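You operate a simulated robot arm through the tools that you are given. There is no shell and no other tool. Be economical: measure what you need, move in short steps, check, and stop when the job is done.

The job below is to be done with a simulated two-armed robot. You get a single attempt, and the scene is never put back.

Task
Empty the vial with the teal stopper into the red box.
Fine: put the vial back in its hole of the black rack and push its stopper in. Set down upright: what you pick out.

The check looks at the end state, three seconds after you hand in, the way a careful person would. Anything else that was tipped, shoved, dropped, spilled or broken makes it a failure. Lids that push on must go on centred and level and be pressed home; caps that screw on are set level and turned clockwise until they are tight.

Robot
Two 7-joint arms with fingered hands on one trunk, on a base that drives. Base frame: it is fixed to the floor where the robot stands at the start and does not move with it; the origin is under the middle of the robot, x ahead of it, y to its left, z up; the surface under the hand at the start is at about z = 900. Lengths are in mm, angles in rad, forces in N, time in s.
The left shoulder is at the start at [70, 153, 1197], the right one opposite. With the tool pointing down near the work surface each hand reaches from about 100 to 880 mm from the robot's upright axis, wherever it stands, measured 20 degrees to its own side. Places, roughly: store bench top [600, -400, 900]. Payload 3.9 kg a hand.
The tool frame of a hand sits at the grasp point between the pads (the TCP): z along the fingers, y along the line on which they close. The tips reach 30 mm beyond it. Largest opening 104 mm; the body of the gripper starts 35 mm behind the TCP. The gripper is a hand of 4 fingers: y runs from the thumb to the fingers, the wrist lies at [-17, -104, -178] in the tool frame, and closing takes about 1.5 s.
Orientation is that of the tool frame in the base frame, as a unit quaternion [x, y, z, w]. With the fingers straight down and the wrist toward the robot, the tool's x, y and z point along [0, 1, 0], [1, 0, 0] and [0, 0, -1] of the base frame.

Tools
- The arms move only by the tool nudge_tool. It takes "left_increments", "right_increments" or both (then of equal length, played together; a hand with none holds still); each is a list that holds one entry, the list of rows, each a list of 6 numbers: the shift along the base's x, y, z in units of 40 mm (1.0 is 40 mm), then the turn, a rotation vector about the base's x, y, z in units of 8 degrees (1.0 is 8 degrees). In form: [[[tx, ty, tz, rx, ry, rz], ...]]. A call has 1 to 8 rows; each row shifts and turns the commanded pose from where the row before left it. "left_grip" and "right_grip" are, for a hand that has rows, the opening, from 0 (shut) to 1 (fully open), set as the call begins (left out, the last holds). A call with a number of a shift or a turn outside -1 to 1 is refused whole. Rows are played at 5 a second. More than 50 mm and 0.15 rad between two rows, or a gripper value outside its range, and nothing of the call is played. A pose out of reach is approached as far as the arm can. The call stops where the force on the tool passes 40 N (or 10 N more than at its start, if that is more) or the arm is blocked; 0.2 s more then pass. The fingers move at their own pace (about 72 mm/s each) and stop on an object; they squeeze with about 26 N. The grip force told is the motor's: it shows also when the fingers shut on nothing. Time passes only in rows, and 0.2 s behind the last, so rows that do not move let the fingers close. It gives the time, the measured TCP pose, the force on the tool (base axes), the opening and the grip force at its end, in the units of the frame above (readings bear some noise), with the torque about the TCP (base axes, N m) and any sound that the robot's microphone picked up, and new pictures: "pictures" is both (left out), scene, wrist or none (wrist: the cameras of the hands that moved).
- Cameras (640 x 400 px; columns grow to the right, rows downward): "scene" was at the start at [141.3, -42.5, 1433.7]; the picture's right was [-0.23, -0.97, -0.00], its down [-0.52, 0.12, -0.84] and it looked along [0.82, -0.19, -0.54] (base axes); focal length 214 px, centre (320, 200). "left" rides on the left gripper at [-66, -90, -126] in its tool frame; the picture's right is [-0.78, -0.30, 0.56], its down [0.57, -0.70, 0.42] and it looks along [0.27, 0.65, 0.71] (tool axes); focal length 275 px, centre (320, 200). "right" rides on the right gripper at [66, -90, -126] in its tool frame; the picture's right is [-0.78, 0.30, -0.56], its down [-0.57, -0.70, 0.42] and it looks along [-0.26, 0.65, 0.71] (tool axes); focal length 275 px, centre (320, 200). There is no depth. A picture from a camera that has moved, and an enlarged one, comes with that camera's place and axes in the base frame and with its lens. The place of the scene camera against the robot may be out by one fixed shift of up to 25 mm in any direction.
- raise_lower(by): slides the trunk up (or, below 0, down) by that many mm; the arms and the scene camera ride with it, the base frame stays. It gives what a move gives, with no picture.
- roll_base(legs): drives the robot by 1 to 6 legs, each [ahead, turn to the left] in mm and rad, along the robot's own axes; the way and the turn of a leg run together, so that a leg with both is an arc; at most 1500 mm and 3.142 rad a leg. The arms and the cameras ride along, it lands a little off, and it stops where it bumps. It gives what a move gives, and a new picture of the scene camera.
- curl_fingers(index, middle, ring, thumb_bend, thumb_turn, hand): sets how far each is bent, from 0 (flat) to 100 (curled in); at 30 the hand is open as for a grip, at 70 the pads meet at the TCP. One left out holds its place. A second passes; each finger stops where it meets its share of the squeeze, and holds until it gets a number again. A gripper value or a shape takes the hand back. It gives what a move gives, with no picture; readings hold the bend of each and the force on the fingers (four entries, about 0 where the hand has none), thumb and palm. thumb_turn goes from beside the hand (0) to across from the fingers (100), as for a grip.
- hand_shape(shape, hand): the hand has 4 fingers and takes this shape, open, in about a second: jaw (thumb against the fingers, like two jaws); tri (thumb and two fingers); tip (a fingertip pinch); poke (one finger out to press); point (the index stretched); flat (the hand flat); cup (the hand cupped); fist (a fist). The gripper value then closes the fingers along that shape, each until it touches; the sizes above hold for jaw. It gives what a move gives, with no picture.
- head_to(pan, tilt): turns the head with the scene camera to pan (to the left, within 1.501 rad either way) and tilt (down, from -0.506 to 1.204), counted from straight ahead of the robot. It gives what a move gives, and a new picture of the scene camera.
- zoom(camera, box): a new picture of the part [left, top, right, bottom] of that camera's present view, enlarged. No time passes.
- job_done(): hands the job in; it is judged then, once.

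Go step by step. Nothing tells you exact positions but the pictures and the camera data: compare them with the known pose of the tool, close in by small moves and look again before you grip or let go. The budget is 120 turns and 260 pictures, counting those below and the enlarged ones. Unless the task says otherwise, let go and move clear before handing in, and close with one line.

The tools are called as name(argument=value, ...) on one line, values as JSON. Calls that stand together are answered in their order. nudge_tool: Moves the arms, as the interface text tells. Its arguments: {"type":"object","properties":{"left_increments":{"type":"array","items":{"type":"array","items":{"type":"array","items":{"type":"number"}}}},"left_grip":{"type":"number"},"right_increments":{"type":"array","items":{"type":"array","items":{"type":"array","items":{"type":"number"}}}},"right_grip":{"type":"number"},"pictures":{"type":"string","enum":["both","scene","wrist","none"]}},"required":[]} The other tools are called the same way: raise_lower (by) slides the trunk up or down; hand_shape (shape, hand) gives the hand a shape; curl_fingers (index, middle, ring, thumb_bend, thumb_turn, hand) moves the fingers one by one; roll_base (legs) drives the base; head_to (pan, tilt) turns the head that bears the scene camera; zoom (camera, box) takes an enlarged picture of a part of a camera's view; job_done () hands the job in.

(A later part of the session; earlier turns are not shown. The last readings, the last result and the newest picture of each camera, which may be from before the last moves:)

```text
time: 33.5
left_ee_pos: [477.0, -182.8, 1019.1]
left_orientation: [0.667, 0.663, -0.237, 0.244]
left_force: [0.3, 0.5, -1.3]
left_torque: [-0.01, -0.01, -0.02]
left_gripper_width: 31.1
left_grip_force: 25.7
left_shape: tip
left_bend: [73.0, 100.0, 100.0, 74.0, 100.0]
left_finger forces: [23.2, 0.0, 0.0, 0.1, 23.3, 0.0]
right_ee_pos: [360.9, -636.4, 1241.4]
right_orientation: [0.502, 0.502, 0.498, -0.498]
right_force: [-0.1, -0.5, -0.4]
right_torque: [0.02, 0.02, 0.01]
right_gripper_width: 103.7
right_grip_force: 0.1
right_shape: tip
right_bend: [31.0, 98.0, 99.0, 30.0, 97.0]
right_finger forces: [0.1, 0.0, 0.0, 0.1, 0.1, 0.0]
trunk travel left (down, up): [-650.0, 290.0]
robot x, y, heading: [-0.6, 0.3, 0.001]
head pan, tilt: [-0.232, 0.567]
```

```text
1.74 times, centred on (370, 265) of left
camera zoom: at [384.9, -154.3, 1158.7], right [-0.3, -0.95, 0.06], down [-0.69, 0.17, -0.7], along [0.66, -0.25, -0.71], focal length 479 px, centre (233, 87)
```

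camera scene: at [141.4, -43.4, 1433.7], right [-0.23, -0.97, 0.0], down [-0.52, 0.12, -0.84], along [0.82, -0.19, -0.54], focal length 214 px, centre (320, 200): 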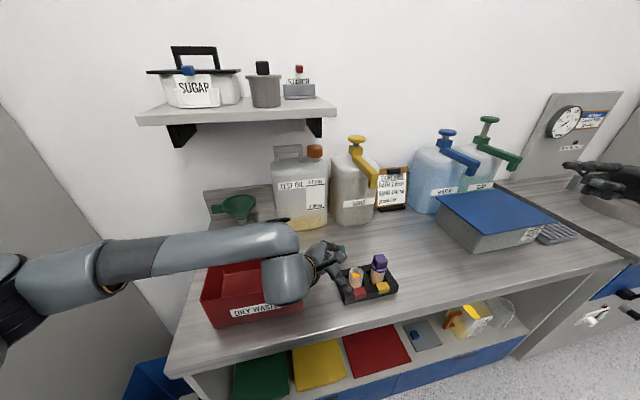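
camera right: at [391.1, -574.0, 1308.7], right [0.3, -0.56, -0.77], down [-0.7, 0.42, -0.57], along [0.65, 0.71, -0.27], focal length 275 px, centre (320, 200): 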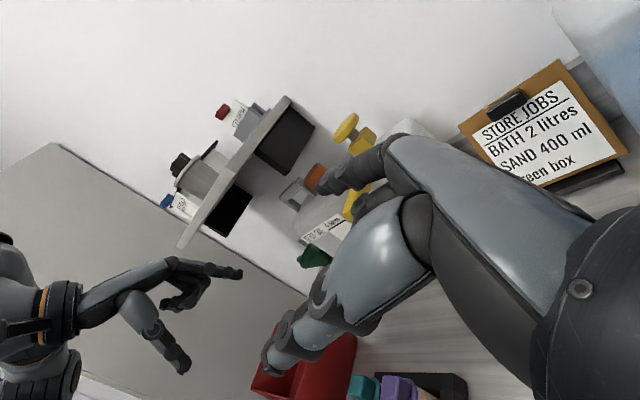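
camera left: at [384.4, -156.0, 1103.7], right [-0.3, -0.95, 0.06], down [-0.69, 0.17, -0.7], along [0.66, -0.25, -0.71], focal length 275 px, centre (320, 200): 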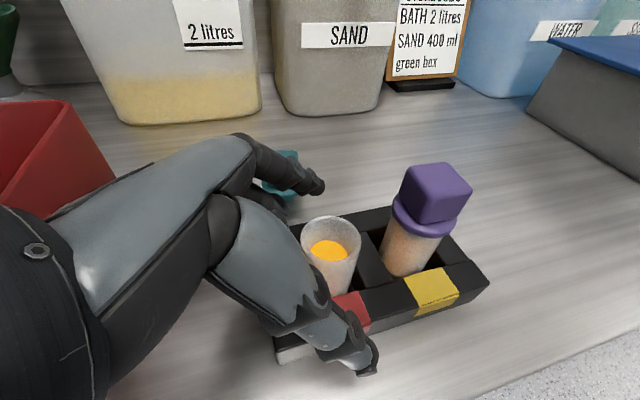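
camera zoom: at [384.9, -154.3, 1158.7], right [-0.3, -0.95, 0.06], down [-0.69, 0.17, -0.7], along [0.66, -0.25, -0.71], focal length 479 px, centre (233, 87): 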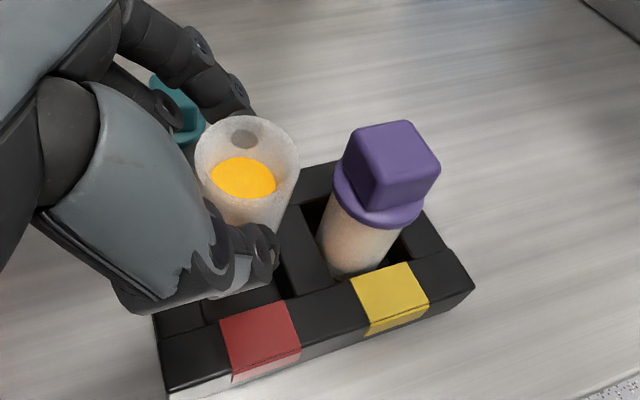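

The vial comes up cleanly, with the pinch just below the rim. For a clean pour I'll hand it over in the air: the right hand, horizontal and pointing left, will grip the lower body. I'll raise the left hand and bring the right to a pre-handoff pose.

nudge_tool(left_increments=[[[0, 0, 0.5, 0, 0, 0], [0, 0, 0.6, 0, 0, 0], [0, 0, 0.7, 0, 0, 0], [0, 0, 0.7, 0, 0, 0], [0, 0, 0.5, 0, 0, 0], [0, 0, 0.3, 0, 0, 0], [0, 0, 0, 0, 0, 0], [0, 0, 0, 0, 0, 0]]], right_increments=[[[0.36, 0.9, -0.42, 0, 0, 0], [0.36, 0.9, -0.42, 0, 0, 0], [0.36, 0.9, -0.42, 0, 0, 0], [0.36, 0.9, -0.42, 0, 0, 0], [0.36, 0.9, -0.42, 0, 0, 0], [0.36, 0.9, -0.42, 0, 0, 0], [0.36, 0.9, -0.42, 0, 0, 0], [0.36, 0.9, -0.42, 0, 0, 0]]], pictures="both")

zoom(camera="right", box=[160, 150, 420, 390])

```text
time: 35.3
left_ee_pos: [477.3, -182.6, 1153.5]
left_orientation: [0.666, 0.664, -0.236, 0.243]
left_force: [0.3, 0.1, 0.0]
left_torque: [0.0, 0.03, -0.01]
left_gripper_width: 31.1
left_grip_force: 26.0
left_shape: tip
left_bend: [73.0, 100.0, 100.0, 74.0, 100.0]
left_finger forces: [23.3, 0.0, 0.0, 0.1, 23.3, 0.1]
right_ee_pos: [474.3, -345.8, 1105.8]
right_orientation: [0.502, 0.502, 0.498, -0.498]
right_force: [-0.6, 0.2, 0.5]
right_torque: [-0.01, 0.05, 0.01]
right_gripper_width: 104.0
right_grip_force: 0.0
right_shape: tip
right_bend: [31.0, 98.0, 99.0, 30.0, 97.0]
right_finger forces: [0.0, 0.0, 0.0, 0.0, 0.0, 0.1]
trunk travel left (down, up): [-650.0, 290.0]
robot x, y, heading: [-0.6, -2.6, 0.0]
head pan, tilt: [-0.232, 0.567]
camera scene: at [141.6, -41.7, 1433.7], right [-0.23, -0.97, 0.0], down [-0.52, 0.12, -0.84], along [0.82, -0.19, -0.54], focal length 214 px, centre (320, 200)
camera right: at [383.5, -471.7, 1174.4], right [0.3, -0.56, -0.77], down [-0.7, 0.42, -0.58], along [0.65, 0.71, -0.27], focal length 275 px, centre (320, 200)
camera left: at [384.4, -153.5, 1291.1], right [-0.3, -0.95, 0.06], down [-0.69, 0.17, -0.7], along [0.66, -0.25, -0.71], focal length 275 px, centre (320, 200)
```

scene: 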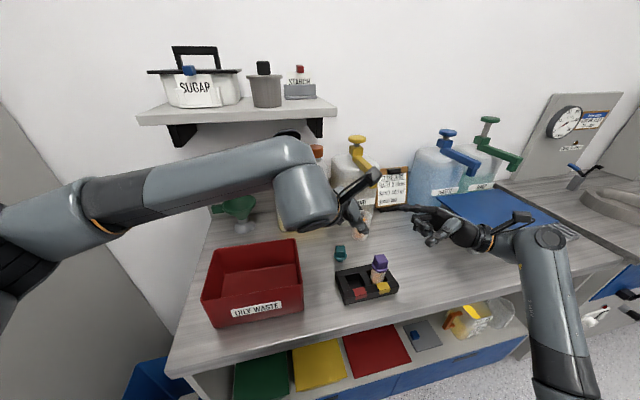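
right: 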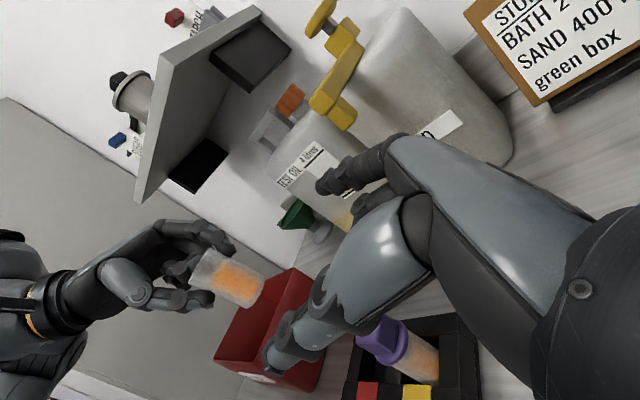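
left: 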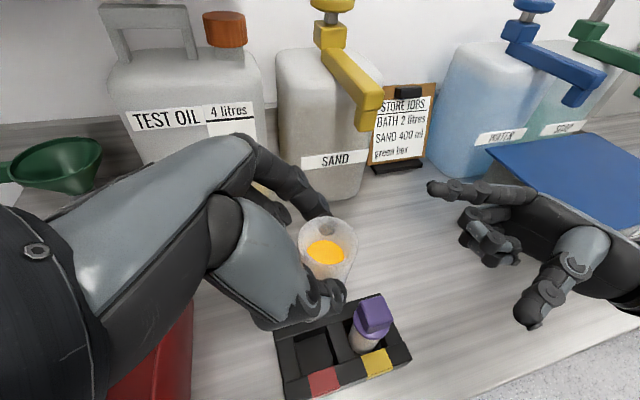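

```text
1.67 times, centred on (290, 270) of right
camera zoom: at [383.5, -471.7, 1174.4], right [0.3, -0.56, -0.77], down [-0.7, 0.42, -0.58], along [0.65, 0.71, -0.27], focal length 459 px, centre (370, 83)
```

zoom: 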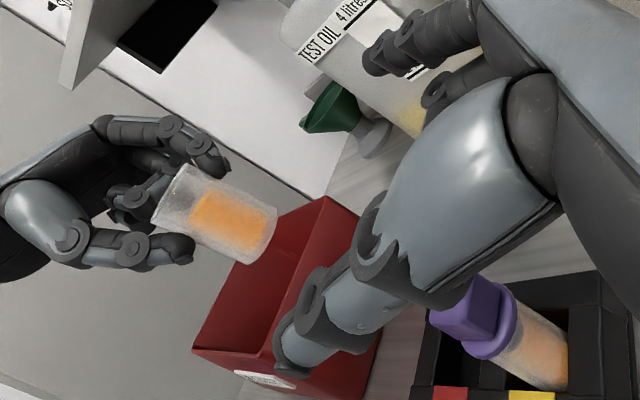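

The vial hangs upright with its lower half exposed, bottom near z≈1097 and free from about 1097 to 1120. I'll bring the right hand in further and check height.

nudge_tool(right_increments=[[[0.03, 0.7, -0.03, 0, 0, 0], [0.03, 0.7, -0.03, 0, 0, 0], [0, 0.7, 0, 0, 0, 0]]], pictures="wrist")

zoom(camera="scene", box=[310, 170, 450, 270])

zoom(camera="left", box=[220, 150, 480, 350])

```text
time: 36.1
left_ee_pos: [474.8, -182.5, 1153.2]
left_orientation: [0.667, 0.664, -0.236, 0.242]
left_force: [0.2, -0.9, -0.7]
left_torque: [0.02, 0.02, -0.02]
left_gripper_width: 31.2
left_grip_force: 26.2
left_shape: tip
left_bend: [73.0, 100.0, 100.0, 74.0, 100.0]
left_finger forces: [23.2, 0.0, 0.1, 0.0, 23.3, 0.1]
right_ee_pos: [477.9, -263.6, 1104.1]
right_orientation: [0.502, 0.502, 0.498, -0.498]
right_force: [0.4, -0.8, -1.0]
right_torque: [0.0, -0.01, 0.02]
right_gripper_width: 103.9
right_grip_force: 0.1
right_shape: tip
right_bend: [31.0, 98.0, 99.0, 30.0, 97.0]
right_finger forces: [0.0, 0.1, 0.0, 0.1, 0.0, 0.0]
trunk travel left (down, up): [-650.0, 290.0]
robot x, y, heading: [-2.9, -1.9, -0.001]
head pan, tilt: [-0.232, 0.567]
camera right: at [388.0, -388.2, 1173.0], right [0.3, -0.56, -0.77], down [-0.7, 0.42, -0.58], along [0.65, 0.71, -0.27], focal length 275 px, centre (320, 200)
```

right: 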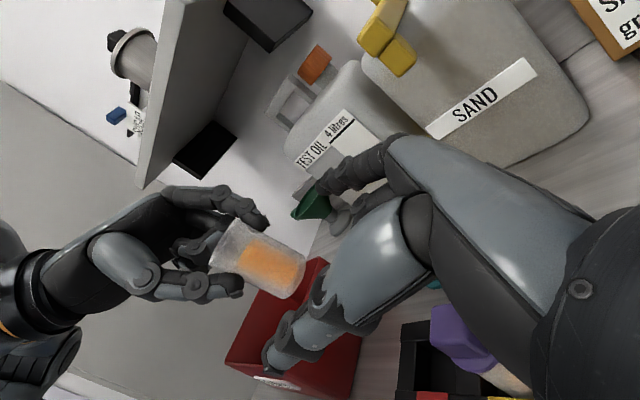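

```text
4.00 times, centred on (380, 220) of scene
camera zoom: at [141.1, -42.3, 1433.7], right [-0.23, -0.97, 0.0], down [-0.52, 0.12, -0.84], along [0.82, -0.19, -0.54], focal length 858 px, centre (80, 120)
```

zoom: 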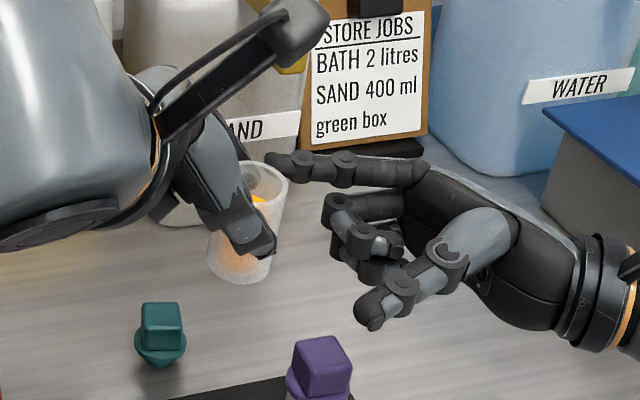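

```text
2.00 times, centred on (350, 250) of left
camera zoom: at [383.9, -154.1, 1291.0], right [-0.3, -0.95, 0.06], down [-0.69, 0.17, -0.7], along [0.66, -0.25, -0.71], focal length 551 px, centre (260, 100)
```

zoom: 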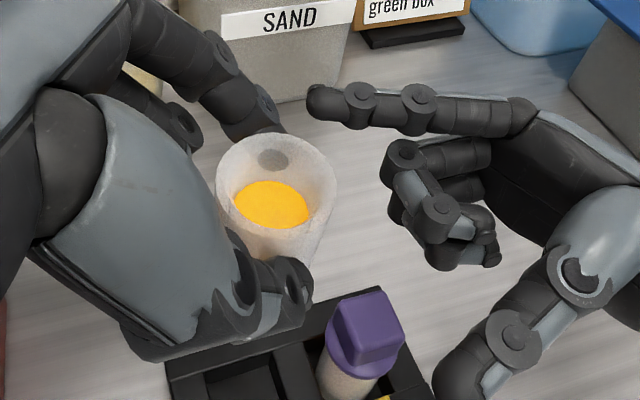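

Geometry shows the pinch will land about 17 mm above the vial bottom, clear of the left fingers. I'll move in the last 45 mm.

nudge_tool(right_increments=[[[0, 0.4, 0, 0, 0, 0], [0, 0.4, 0, 0, 0, 0], [0, 0.35, 0, 0, 0, 0]]], pictures="wrist")

zoom(camera="scene", box=[310, 170, 450, 270])

zoom(camera="left", box=[220, 150, 480, 350])

```text
time: 36.9
left_ee_pos: [475.8, -182.7, 1152.3]
left_orientation: [0.667, 0.663, -0.237, 0.243]
left_force: [-0.2, -0.2, -0.9]
left_torque: [-0.02, -0.02, 0.0]
left_gripper_width: 30.8
left_grip_force: 26.6
left_shape: tip
left_bend: [73.0, 100.0, 100.0, 74.0, 100.0]
left_finger forces: [23.3, 0.0, 0.0, 0.0, 23.3, 0.0]
right_ee_pos: [479.1, -217.0, 1102.9]
right_orientation: [0.501, 0.502, 0.498, -0.498]
right_force: [0.3, 0.3, -1.5]
right_torque: [-0.01, -0.02, -0.02]
right_gripper_width: 103.8
right_grip_force: 0.0
right_shape: tip
right_bend: [31.0, 98.0, 99.0, 30.0, 97.0]
right_finger forces: [0.1, 0.0, 0.1, 0.0, 0.0, 0.0]
trunk travel left (down, up): [-650.0, 290.0]
robot x, y, heading: [3.8, -1.2, 0.002]
head pan, tilt: [-0.232, 0.567]
camera right: at [388.6, -342.1, 1171.7], right [0.3, -0.56, -0.77], down [-0.7, 0.42, -0.57], along [0.65, 0.71, -0.27], focal length 275 px, centre (320, 200)
```

right: 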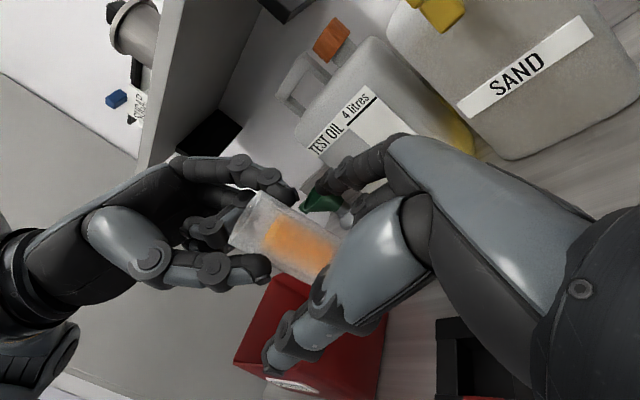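

```text
4.00 times, centred on (380, 220) of scene
camera zoom: at [141.2, -42.5, 1433.7], right [-0.23, -0.97, 0.0], down [-0.52, 0.12, -0.84], along [0.82, -0.19, -0.54], focal length 858 px, centre (80, 120)
```

zoom: 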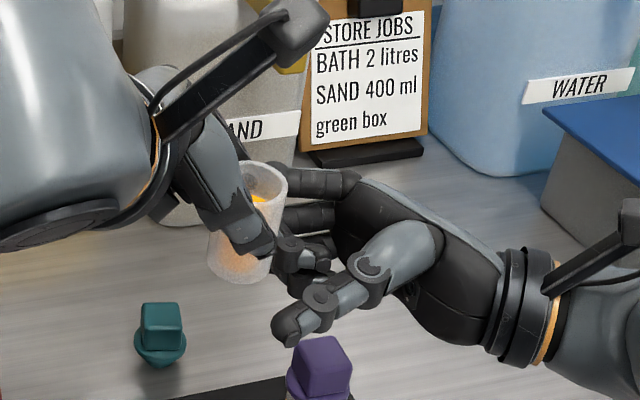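

```text
2.00 times, centred on (350, 250) of left
camera zoom: at [384.0, -154.3, 1290.9], right [-0.3, -0.95, 0.06], down [-0.69, 0.17, -0.7], along [0.66, -0.25, -0.71], focal length 551 px, centre (260, 100)
```

zoom: 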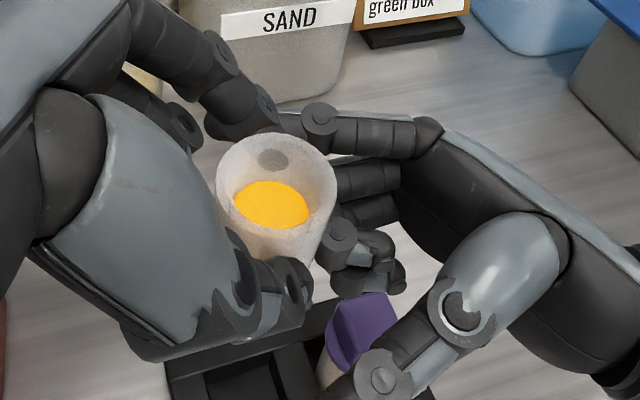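

nudge_tool(right_increments=[[[0, -0.1, 0, 0, 0, 0], [0, 0, 0, 0, 0, 0], [0, 0, 0, 0, 0, 0], [0, 0, 0, 0, 0, 0], [0, 0, 0, 0, 0, 0], [0, 0, 0, 0, 0, 0], [0, 0, 0, 0, 0, 0], [0, 0, 0, 0, 0, 0]]], right_grip=0, pictures="wrist")

zoom(camera="scene", box=[310, 170, 450, 270])

zoom(camera="left", box=[220, 150, 480, 350])

```text
time: 38.7
left_ee_pos: [475.8, -182.5, 1152.3]
left_orientation: [0.666, 0.664, -0.236, 0.244]
left_force: [-1.7, -0.1, -1.6]
left_torque: [0.04, -0.06, 0.03]
left_gripper_width: 31.2
left_grip_force: 26.4
left_shape: tip
left_bend: [74.0, 100.0, 100.0, 74.0, 100.0]
left_finger forces: [23.3, 0.1, 0.1, 0.0, 23.7, 0.0]
right_ee_pos: [477.7, -222.0, 1103.8]
right_orientation: [0.502, 0.502, 0.499, -0.498]
right_force: [0.5, -0.2, 1.3]
right_torque: [0.08, 0.09, -0.07]
right_gripper_width: 31.3
right_grip_force: 26.1
right_shape: tip
right_bend: [73.0, 100.0, 100.0, 74.0, 100.0]
right_finger forces: [22.7, 0.1, 0.1, 0.0, 22.3, 0.1]
trunk travel left (down, up): [-650.0, 290.0]
robot x, y, heading: [-2.6, 4.1, -0.0]
head pan, tilt: [-0.232, 0.567]
camera right: at [388.3, -347.2, 1171.6], right [0.3, -0.56, -0.77], down [-0.7, 0.42, -0.58], along [0.65, 0.71, -0.27], focal length 275 px, centre (320, 200)
```

right: 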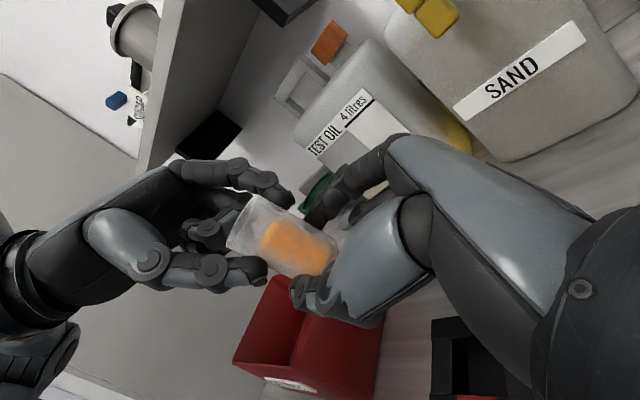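

```text
4.00 times, centred on (380, 220) of scene
camera zoom: at [141.2, -42.7, 1433.7], right [-0.23, -0.97, 0.0], down [-0.52, 0.12, -0.84], along [0.82, -0.19, -0.54], focal length 858 px, centre (80, 120)
```

zoom: 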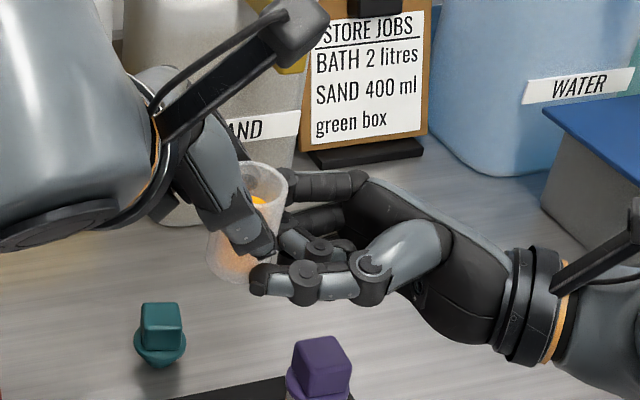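

```text
2.00 times, centred on (350, 250) of left
camera zoom: at [383.9, -154.5, 1290.8], right [-0.3, -0.95, 0.06], down [-0.69, 0.17, -0.7], along [0.66, -0.25, -0.71], focal length 551 px, centre (260, 100)
```

zoom: 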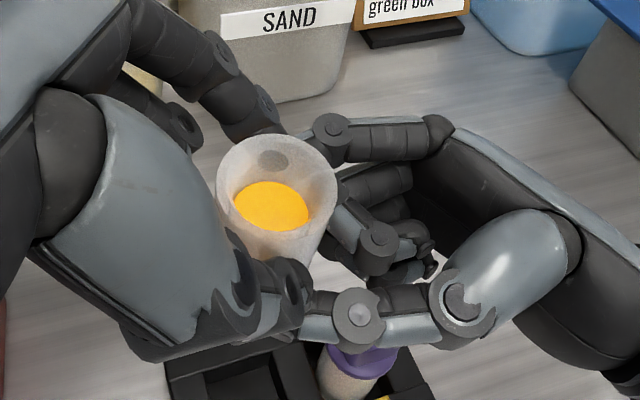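

Both hands hold the vial (31 mm). I'll open the left and back it off along its axis.

nudge_tool(left_increments=[[[0, 0, 0, 0, 0, 0], [0, 0, 0, 0, 0, 0], [0, 0, 0, 0, 0, 0], [0, 0, 0, 0, 0, 0], [0, 0, 0, 0, 0, 0]]], left_grip=1, pictures="none")

zoom(camera="left", box=[220, 150, 480, 350])

zoom(camera="right", box=[160, 130, 420, 350])

```text
time: 39.9
left_ee_pos: [477.5, -183.1, 1152.2]
left_orientation: [0.667, 0.664, -0.236, 0.243]
left_force: [-0.4, -0.4, 0.3]
left_torque: [-0.02, 0.01, 0.03]
left_gripper_width: 103.6
left_grip_force: 0.1
left_shape: tip
left_bend: [31.0, 98.0, 99.0, 30.0, 97.0]
left_finger forces: [0.0, 0.1, 0.0, 0.0, 0.1, 0.1]
right_ee_pos: [479.0, -222.1, 1102.2]
right_orientation: [0.502, 0.502, 0.498, -0.498]
right_force: [-0.2, 0.2, -0.1]
right_torque: [0.01, 0.02, 0.0]
right_gripper_width: 30.8
right_grip_force: 26.3
right_shape: tip
right_bend: [73.0, 100.0, 100.0, 74.0, 100.0]
right_finger forces: [22.2, 0.0, 0.1, 0.0, 23.2, 0.1]
trunk travel left (down, up): [-650.0, 290.0]
robot x, y, heading: [-1.4, -1.0, -0.001]
head pan, tilt: [-0.232, 0.567]
```

```text
2.00 times, centred on (350, 250) of left
camera zoom: at [383.9, -154.5, 1290.9], right [-0.3, -0.95, 0.06], down [-0.69, 0.17, -0.7], along [0.66, -0.25, -0.71], focal length 551 px, centre (260, 100)
```

zoom: 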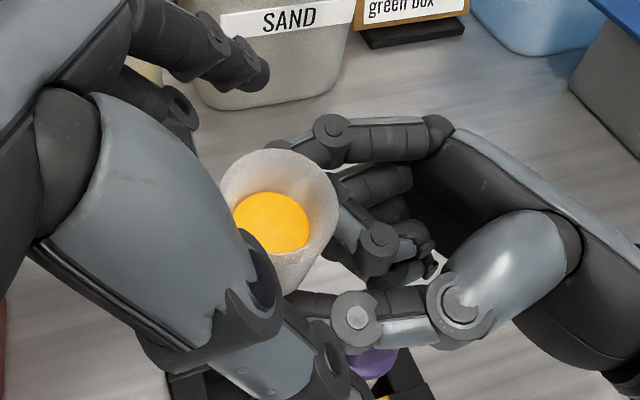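

```text
1.82 times, centred on (290, 240) of right
camera zoom: at [388.3, -347.2, 1171.5], right [0.3, -0.56, -0.77], down [-0.7, 0.42, -0.58], along [0.65, 0.71, -0.27], focal length 500 px, centre (374, 127)
```

zoom: 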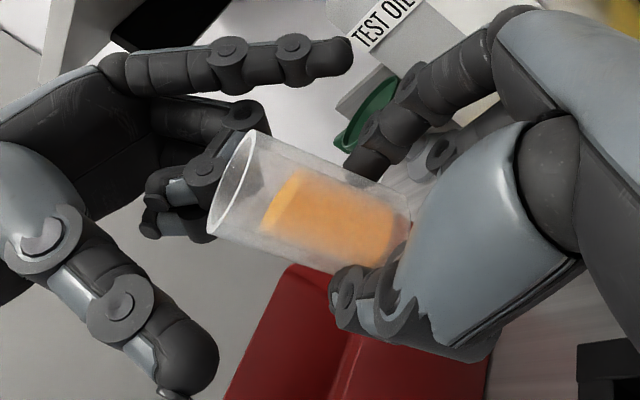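

The right hand holds the vial upright on its own. I'll retract the left hand away up and to the left.

nudge_tool(left_increments=[[[0, 0.4, 0.5, 0, 0, 0], [0, 0.6, 0.7, 0, 0, 0], [0, 0.6, 0.7, 0, 0, 0], [-0.3, 0.8, 0.6, 0, 0, 0], [-0.5, 0.9, 0.2, 0, 0, 0], [-0.5, 0.9, 0, 0, 0, 0], [-0.5, 0.9, 0, 0, 0, 0], [-0.5, 0.9, 0, 0, 0, 0]]], pictures="none")

nudge_tool(left_increments=[[[-0.3, 0.9, 0, 0, 0, 0], [-0.3, 0.9, 0, 0, 0, 0], [-0.3, 0.9, 0, 0, 0, 0], [0, 0.9, 0, 0, 0, 0], [0, 0.9, 0, 0, 0, 0]]], pictures="scene")

zoom(camera="scene", box=[180, 180, 420, 340])

```text
time: 41.7
left_ee_pos: [384.7, 57.6, 1262.3]
left_orientation: [0.666, 0.663, -0.236, 0.245]
left_force: [-0.1, 0.0, -0.4]
left_torque: [-0.02, -0.03, 0.01]
left_gripper_width: 103.4
left_grip_force: 0.1
left_shape: tip
left_bend: [31.0, 98.0, 99.0, 30.0, 97.0]
left_finger forces: [0.0, 0.0, 0.1, 0.1, 0.0, 0.0]
right_ee_pos: [476.0, -220.0, 1104.4]
right_orientation: [0.501, 0.503, 0.498, -0.498]
right_force: [0.0, 0.0, 0.3]
right_torque: [-0.03, -0.01, -0.05]
right_gripper_width: 31.0
right_grip_force: 26.2
right_shape: tip
right_bend: [73.0, 100.0, 100.0, 74.0, 100.0]
right_finger forces: [22.3, 0.0, 0.1, 0.1, 23.4, 0.0]
trunk travel left (down, up): [-650.0, 290.0]
robot x, y, heading: [-3.3, -0.2, -0.003]
head pan, tilt: [-0.232, 0.567]
```

```text
time: 42.9
left_ee_pos: [350.8, 238.2, 1258.5]
left_orientation: [0.666, 0.664, -0.237, 0.243]
left_force: [-0.2, 0.1, 0.0]
left_torque: [-0.01, 0.01, -0.01]
left_gripper_width: 103.9
left_grip_force: 0.1
left_shape: tip
left_bend: [31.0, 98.0, 99.0, 30.0, 97.0]
left_finger forces: [0.1, 0.0, 0.1, 0.0, 0.0, 0.1]
right_ee_pos: [479.4, -220.4, 1103.8]
right_orientation: [0.502, 0.502, 0.498, -0.498]
right_force: [-0.1, 0.7, 0.2]
right_torque: [-0.01, 0.01, 0.0]
right_gripper_width: 30.6
right_grip_force: 26.1
right_shape: tip
right_bend: [73.0, 100.0, 100.0, 74.0, 100.0]
right_finger forces: [22.4, 0.0, 0.0, 0.1, 23.2, 0.0]
trunk travel left (down, up): [-650.0, 290.0]
robot x, y, heading: [0.7, -2.0, -0.006]
head pan, tilt: [-0.232, 0.567]
camera scene: at [141.4, -41.0, 1433.7], right [-0.23, -0.97, 0.0], down [-0.52, 0.12, -0.84], along [0.82, -0.19, -0.54], focal length 214 px, centre (320, 200)
```

scene: 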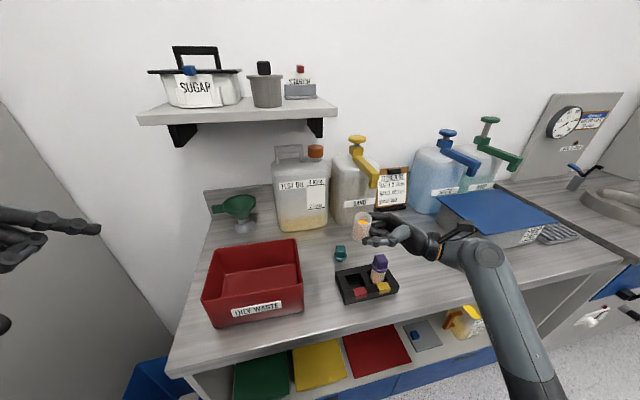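

```text
2.50 times, centred on (300, 260) of scene
camera zoom: at [141.4, -41.0, 1433.7], right [-0.23, -0.97, 0.0], down [-0.52, 0.12, -0.84], along [0.82, -0.19, -0.54], focal length 536 px, centre (370, 50)
```

zoom: 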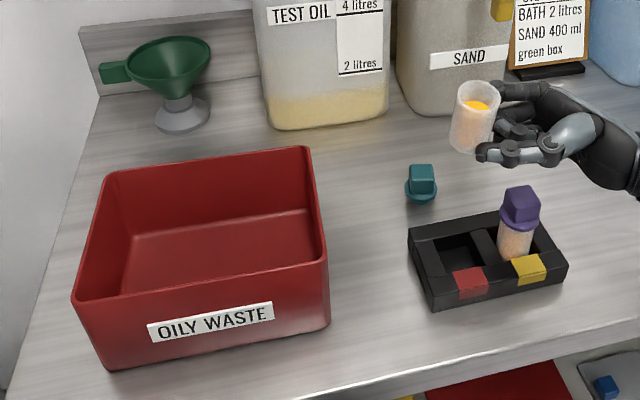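

Now I'll carry the vial level over to the red box.

nudge_tool(right_increments=[[[0, 0.4, 0.1, 0, 0, 0], [0, 0.7, 0, 0, 0, 0], [0, 0.9, 0, 0, 0, 0], [0, 0.9, 0, 0, 0, 0], [0, 0.9, 0, 0, 0, 0], [0, 0.9, 0, 0, 0, 0], [0, 0.8, 0, 0, 0, 0], [0, 0.5, 0, 0, 0, 0]]], pictures="both")

zoom(camera="scene", box=[180, 180, 420, 340])

```text
time: 44.7
left_ee_pos: [351.5, 237.2, 1259.4]
left_orientation: [0.666, 0.664, -0.237, 0.244]
left_force: [0.1, 0.0, 1.1]
left_torque: [0.0, -0.04, 0.01]
left_gripper_width: 103.9
left_grip_force: 0.0
left_shape: tip
left_bend: [31.0, 98.0, 99.0, 30.0, 97.0]
left_finger forces: [0.1, 0.0, 0.0, 0.0, 0.0, 0.0]
right_ee_pos: [478.8, 18.9, 1108.0]
right_orientation: [0.502, 0.502, 0.498, -0.497]
right_force: [0.0, -0.6, -1.1]
right_torque: [0.02, 0.05, -0.04]
right_gripper_width: 31.0
right_grip_force: 25.9
right_shape: tip
right_bend: [73.0, 100.0, 100.0, 74.0, 100.0]
right_finger forces: [22.3, 0.0, 0.0, 0.0, 23.1, 0.1]
trunk travel left (down, up): [-650.0, 290.0]
robot x, y, heading: [1.1, -1.0, -0.0]
head pan, tilt: [-0.232, 0.567]
camera scene: at [141.2, -41.7, 1433.7], right [-0.23, -0.97, 0.0], down [-0.52, 0.12, -0.84], along [0.82, -0.19, -0.54], focal length 214 px, centre (320, 200)
camera right: at [387.4, -106.5, 1176.3], right [0.3, -0.56, -0.77], down [-0.7, 0.42, -0.58], along [0.65, 0.71, -0.27], focal length 275 px, centre (320, 200)
```

scene: 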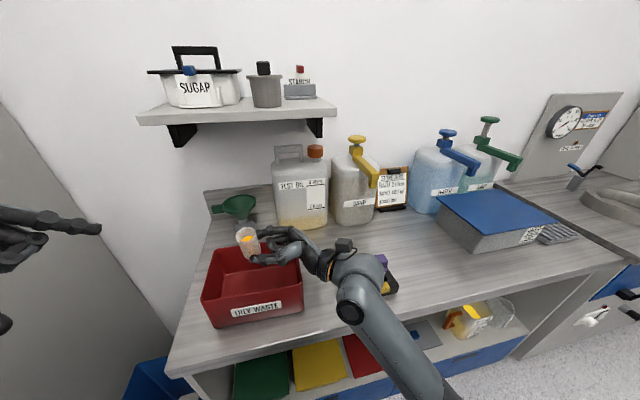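
right: 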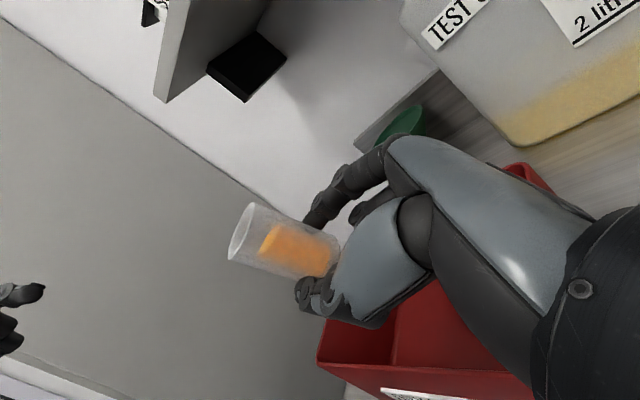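

```text
2.50 times, centred on (300, 260) of scene
camera zoom: at [141.2, -41.7, 1433.7], right [-0.23, -0.97, 0.0], down [-0.52, 0.12, -0.84], along [0.82, -0.19, -0.54], focal length 536 px, centre (370, 50)
```

zoom: 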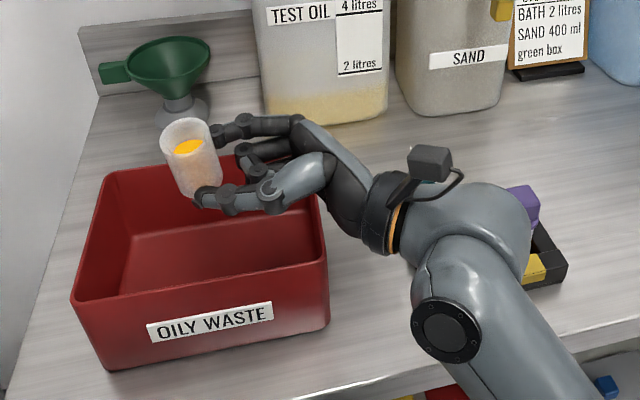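

The vial is over the box. I'll tip it forward in stages, checking the arm follows.

nudge_tool(right_increments=[[[0, 0, 0, 0, 0.8, 0], [0, 0, 0, 0, 0.8, 0], [0, 0, 0, 0, 0.8, 0], [0, 0, 0, 0, 0.8, 0], [0, 0, 0, 0, 0.8, 0]]], pictures="scene")

zoom(camera="scene", box=[180, 180, 420, 340])

```text
time: 45.9
left_ee_pos: [352.0, 235.3, 1259.3]
left_orientation: [0.667, 0.664, -0.236, 0.243]
left_force: [-1.4, -0.1, 0.5]
left_torque: [-0.02, 0.0, -0.02]
left_gripper_width: 103.8
left_grip_force: 0.1
left_shape: tip
left_bend: [31.0, 98.0, 99.0, 30.0, 97.0]
left_finger forces: [0.0, 0.1, 0.1, 0.1, 0.0, 0.0]
right_ee_pos: [478.9, 16.3, 1107.5]
right_orientation: [0.62, 0.343, 0.34, -0.618]
right_force: [0.6, -1.2, -0.9]
right_torque: [0.0, -0.01, 0.0]
right_gripper_width: 30.7
right_grip_force: 25.9
right_shape: tip
right_bend: [73.0, 100.0, 100.0, 74.0, 100.0]
right_finger forces: [22.5, 0.0, 0.0, 0.0, 22.8, 0.0]
trunk travel left (down, up): [-650.0, 290.0]
robot x, y, heading: [0.9, -0.2, -0.004]
head pan, tilt: [-0.232, 0.567]
camera scene: at [141.4, -42.3, 1433.6], right [-0.23, -0.97, 0.0], down [-0.52, 0.12, -0.84], along [0.82, -0.19, -0.54], focal length 214 px, centre (320, 200)
```

scene: 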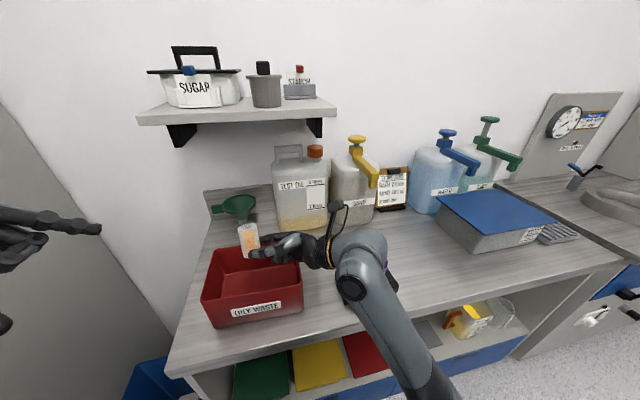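

```text
2.50 times, centred on (300, 260) of scene
camera zoom: at [141.4, -42.3, 1433.6], right [-0.23, -0.97, 0.0], down [-0.52, 0.12, -0.84], along [0.82, -0.19, -0.54], focal length 536 px, centre (370, 50)
```

zoom: 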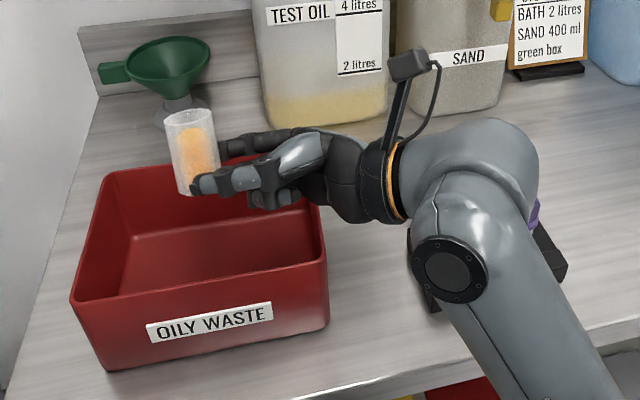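

nudge_tool(right_increments=[[[-0.1, 0.1, -0.1, 0, 0.8, 0], [-0.1, 0.1, -0.1, 0, 0.8, 0], [-0.1, 0.1, -0.1, 0, 0.8, 0], [-0.1, 0.1, -0.1, 0, 0.8, 0], [-0.1, 0, -0.1, 0, 0.8, 0], [0, 0, 0, 0, 0.8, 0], [0, 0, 0, 0, 0.8, 0]]], pictures="scene")

zoom(camera="scene", box=[180, 180, 420, 340])

```text
time: 47.5
left_ee_pos: [352.5, 237.1, 1259.4]
left_orientation: [0.667, 0.664, -0.236, 0.243]
left_force: [-0.4, -1.1, 0.4]
left_torque: [-0.01, 0.02, 0.01]
left_gripper_width: 103.7
left_grip_force: 0.0
left_shape: tip
left_bend: [31.0, 98.0, 99.0, 30.0, 97.0]
left_finger forces: [0.0, 0.0, 0.0, 0.1, 0.1, 0.0]
right_ee_pos: [459.1, 33.4, 1086.8]
right_orientation: [0.703, 0.084, 0.077, -0.702]
right_force: [-0.8, -0.6, -1.7]
right_torque: [0.03, 0.03, -0.02]
right_gripper_width: 30.6
right_grip_force: 25.7
right_shape: tip
right_bend: [73.0, 100.0, 100.0, 74.0, 100.0]
right_finger forces: [22.4, 0.0, 0.1, 0.1, 22.5, 0.0]
trunk travel left (down, up): [-650.0, 290.0]
robot x, y, heading: [0.3, 2.2, 0.002]
head pan, tilt: [-0.232, 0.567]
camera scene: at [141.6, -42.1, 1433.6], right [-0.23, -0.97, 0.0], down [-0.52, 0.12, -0.84], along [0.82, -0.19, -0.54], focal length 214 px, centre (320, 200)
```

scene: 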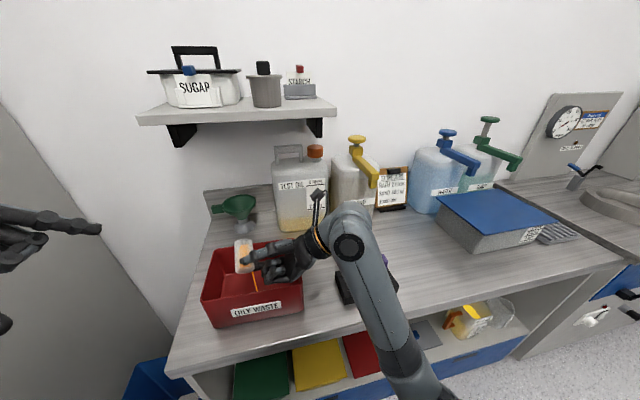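

```text
2.50 times, centred on (300, 260) of scene
camera zoom: at [141.6, -42.1, 1433.6], right [-0.23, -0.97, 0.0], down [-0.52, 0.12, -0.84], along [0.82, -0.19, -0.54], focal length 536 px, centre (370, 50)
```

zoom: 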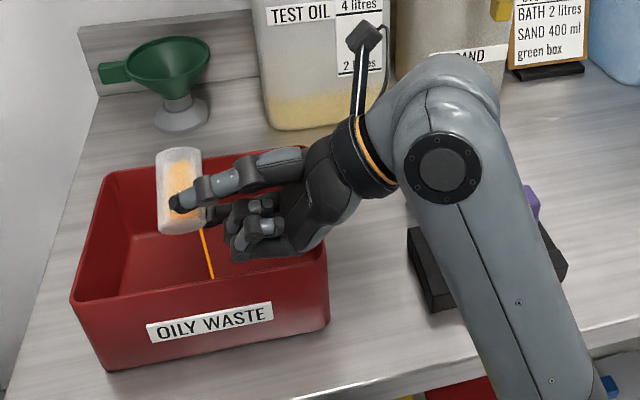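

A stream is falling inside the box. I'll tip further and hold until it's empty.

nudge_tool(right_increments=[[[0, 0, 0.1, 0, 0.8, 0], [0, 0, 0.1, 0, 0.8, 0], [0, 0, 0.1, 0, 0.8, 0], [0, 0, 0.1, 0, 0.8, 0], [0, 0, 0, 0, 0.8, 0], [0, 0, 0, 0, 0, 0], [0, 0, 0, 0, 0, 0], [0, 0, 0, 0, 0, 0]]], pictures="both")

zoom(camera="scene", box=[190, 220, 330, 330])

```text
time: 49.3
left_ee_pos: [352.4, 236.4, 1260.0]
left_orientation: [0.666, 0.664, -0.237, 0.243]
left_force: [-0.8, -0.2, 0.1]
left_torque: [0.04, 0.03, 0.04]
left_gripper_width: 103.8
left_grip_force: 0.2
left_shape: tip
left_bend: [31.0, 98.0, 99.0, 30.0, 97.0]
left_finger forces: [0.0, 0.0, 0.0, 0.1, 0.1, 0.0]
right_ee_pos: [458.6, 33.5, 1103.8]
right_orientation: [-0.697, 0.113, 0.118, 0.698]
right_force: [-0.2, -0.4, -0.1]
right_torque: [0.01, 0.03, 0.02]
right_gripper_width: 30.9
right_grip_force: 26.1
right_shape: tip
right_bend: [73.0, 100.0, 100.0, 74.0, 100.0]
right_finger forces: [22.3, 0.0, 0.1, 0.0, 22.6, 0.0]
trunk travel left (down, up): [-650.0, 290.0]
robot x, y, heading: [-2.4, -1.4, 0.001]
head pan, tilt: [-0.232, 0.567]
camera scene: at [141.2, -42.4, 1433.7], right [-0.23, -0.97, 0.0], down [-0.52, 0.12, -0.84], along [0.82, -0.19, -0.54], focal length 214 px, centre (320, 200)
camera right: at [550.9, -91.9, 1168.4], right [-0.83, -0.56, -0.03], down [-0.32, 0.42, 0.85], along [-0.46, 0.71, -0.53], focal length 275 px, centre (320, 200)
```

scene: 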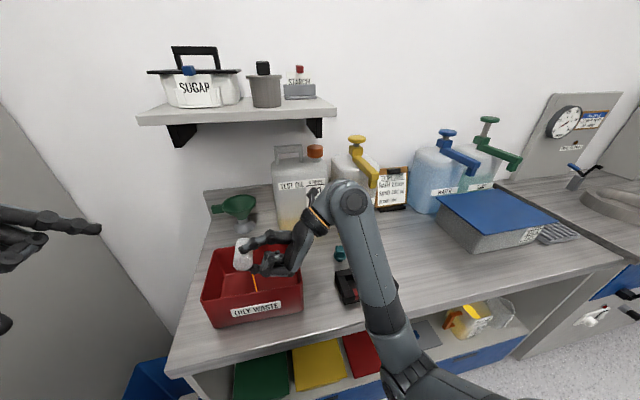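
right: 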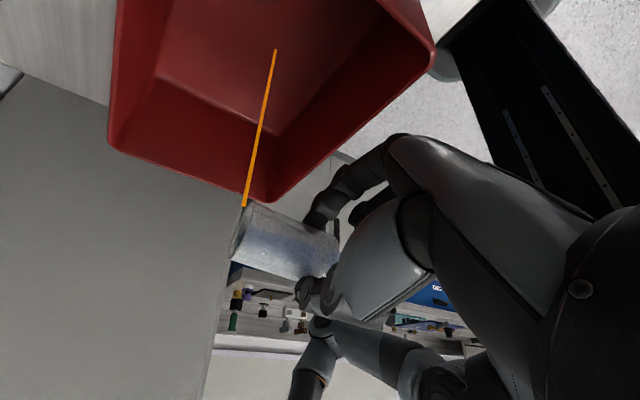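

```text
3.64 times, centred on (260, 275) of scene
camera zoom: at [141.2, -42.4, 1433.7], right [-0.23, -0.97, 0.0], down [-0.52, 0.12, -0.84], along [0.82, -0.19, -0.54], focal length 780 px, centre (538, -73)
```

zoom: 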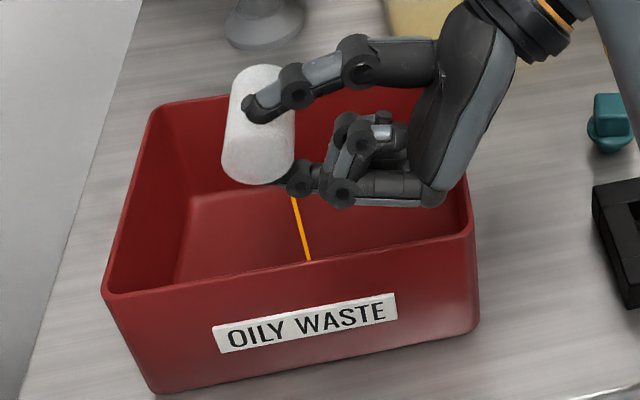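

nudge_tool(right_increments=[[[0, 0, 0.1, 0, 0.8, 0], [0, 0, 0.1, 0, 0.8, 0], [0, 0, 0, 0, 0.8, 0], [0, 0, 0, 0, 0, 0], [0, 0, 0, 0, 0, 0], [0, 0, 0, 0, 0, 0], [0, 0, 0, 0, 0, 0], [0, 0, 0, 0, 0, 0]]], pictures="both")

zoom(camera="right", box=[180, 160, 400, 320])

```text
time: 51.1
left_ee_pos: [351.0, 234.6, 1260.2]
left_orientation: [0.666, 0.664, -0.237, 0.242]
left_force: [0.2, 0.8, 0.7]
left_torque: [0.0, 0.01, 0.04]
left_gripper_width: 103.7
left_grip_force: 0.1
left_shape: tip
left_bend: [31.0, 98.0, 99.0, 30.0, 97.0]
left_finger forces: [0.0, 0.0, 0.0, 0.1, 0.1, 0.0]
right_ee_pos: [502.5, 36.4, 1049.1]
right_orientation: [-0.667, 0.226, 0.233, 0.671]
right_force: [-0.4, 0.5, 0.2]
right_torque: [-0.06, -0.03, 0.01]
right_gripper_width: 30.9
right_grip_force: 26.0
right_shape: tip
right_bend: [73.0, 100.0, 100.0, 74.0, 100.0]
right_finger forces: [22.2, 0.0, 0.0, 0.0, 22.6, 0.0]
right hand out of reach, approached as far as the arm can: row 1, 2, 3
trunk travel left (down, up): [-650.0, 290.0]
robot x, y, heading: [0.5, 0.7, 0.002]
head pan, tilt: [-0.232, 0.567]
camera scene: at [141.3, -42.3, 1433.7], right [-0.23, -0.97, 0.0], down [-0.52, 0.12, -0.84], along [0.82, -0.19, -0.54], focal length 214 px, centre (320, 200)
camera right: at [610.1, -88.8, 1081.0], right [-0.79, -0.56, 0.24], down [-0.03, 0.42, 0.91], along [-0.61, 0.71, -0.34], focal length 275 px, centre (320, 200)
```

scene: 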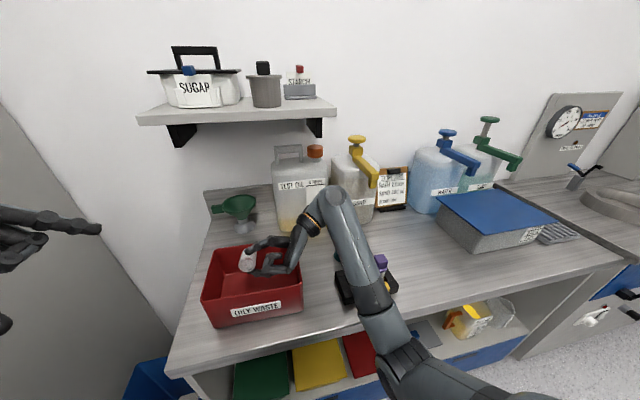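
right: 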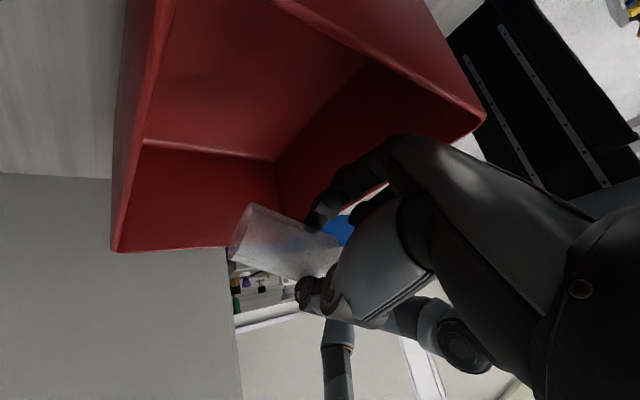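

```text
2.50 times, centred on (290, 240) of right
camera zoom: at [610.1, -88.8, 1081.0], right [-0.79, -0.56, 0.24], down [-0.03, 0.42, 0.91], along [-0.61, 0.71, -0.34], focal length 688 px, centre (395, 100)
```

zoom: 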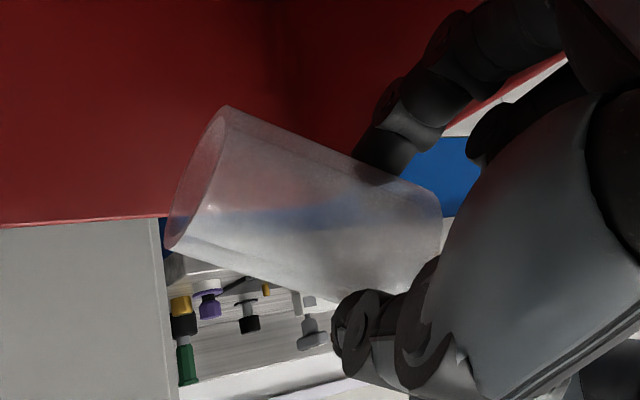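

The vial is empty. I'll rotate back upright in the same way, reversing the motion.

nudge_tool(right_increments=[[[0, 0, 0, 0, -0.8, 0], [0, 0, 0, 0, -0.8, 0], [0, 0, 0, 0, -0.8, 0], [0, 0, 0, 0, -0.8, 0], [0, 0, 0, 0, -0.8, 0], [0, 0, 0, 0, -0.8, 0], [0, 0, 0, 0, -0.8, 0], [0, 0, 0, 0, -0.8, 0]]], pictures="scene")

nudge_tool(right_increments=[[[0, 0, 0, 0, -1, 0], [0, 0, 0, 0, -1, 0], [0, 0, 0, 0, -1, 0], [0, 0, 0, 0, -1, 0], [0, 0, 0, 0, -1, 0], [0, 0, 0, 0, -1, 0], [0, 0, 0, 0, -1, 0], [0, 0, 0, 0, -1, 0]]], pictures="scene")

```text
time: 52.9
left_ee_pos: [350.4, 236.3, 1260.3]
left_orientation: [0.666, 0.664, -0.235, 0.244]
left_force: [-0.5, 0.4, 0.6]
left_torque: [0.01, 0.0, 0.0]
left_gripper_width: 103.6
left_grip_force: 0.1
left_shape: tip
left_bend: [31.0, 98.0, 99.0, 30.0, 97.0]
left_finger forces: [0.0, 0.0, 0.1, 0.1, 0.0, 0.0]
right_ee_pos: [502.7, 36.8, 1050.5]
right_orientation: [-0.702, -0.084, -0.079, 0.702]
right_force: [0.5, -0.5, -0.2]
right_torque: [-0.01, 0.02, -0.02]
right_gripper_width: 30.5
right_grip_force: 26.2
right_shape: tip
right_bend: [73.0, 100.0, 100.0, 74.0, 100.0]
right_finger forces: [22.3, 0.1, 0.0, 0.0, 22.7, 0.1]
trunk travel left (down, up): [-650.0, 290.0]
robot x, y, heading: [0.8, 3.5, 0.004]
head pan, tilt: [-0.232, 0.567]
camera scene: at [140.8, -42.5, 1433.7], right [-0.23, -0.97, 0.0], down [-0.52, 0.12, -0.84], along [0.82, -0.19, -0.54], focal length 214 px, centre (320, 200)
```

scene: 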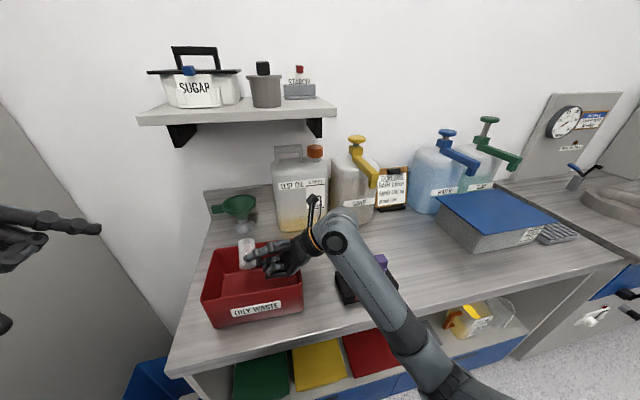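

```text
time: 54.7
left_ee_pos: [351.0, 236.4, 1259.7]
left_orientation: [0.667, 0.664, -0.236, 0.243]
left_force: [-0.1, 0.2, -0.4]
left_torque: [-0.01, 0.0, 0.02]
left_gripper_width: 104.0
left_grip_force: 0.2
left_shape: tip
left_bend: [31.0, 98.0, 99.0, 30.0, 97.0]
left_finger forces: [0.0, 0.1, 0.0, 0.1, 0.0, 0.0]
right_ee_pos: [500.9, 35.5, 1050.9]
right_orientation: [0.554, 0.444, 0.44, -0.55]
right_force: [-0.3, 0.0, 0.1]
right_torque: [0.0, 0.0, -0.01]
right_gripper_width: 30.5
right_grip_force: 25.8
right_shape: tip
right_bend: [73.0, 100.0, 100.0, 74.0, 100.0]
right_finger forces: [22.2, 0.0, 0.1, 0.0, 22.8, 0.0]
trunk travel left (down, up): [-650.0, 290.0]
robot x, y, heading: [1.2, 1.1, -0.002]
head pan, tilt: [-0.232, 0.567]
camera scene: at [141.0, -42.5, 1433.7], right [-0.23, -0.97, 0.0], down [-0.52, 0.12, -0.84], along [0.82, -0.19, -0.54], focal length 214 px, centre (320, 200)
```

scene: 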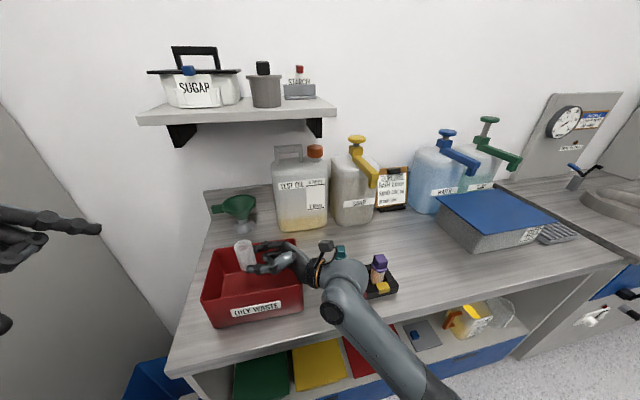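

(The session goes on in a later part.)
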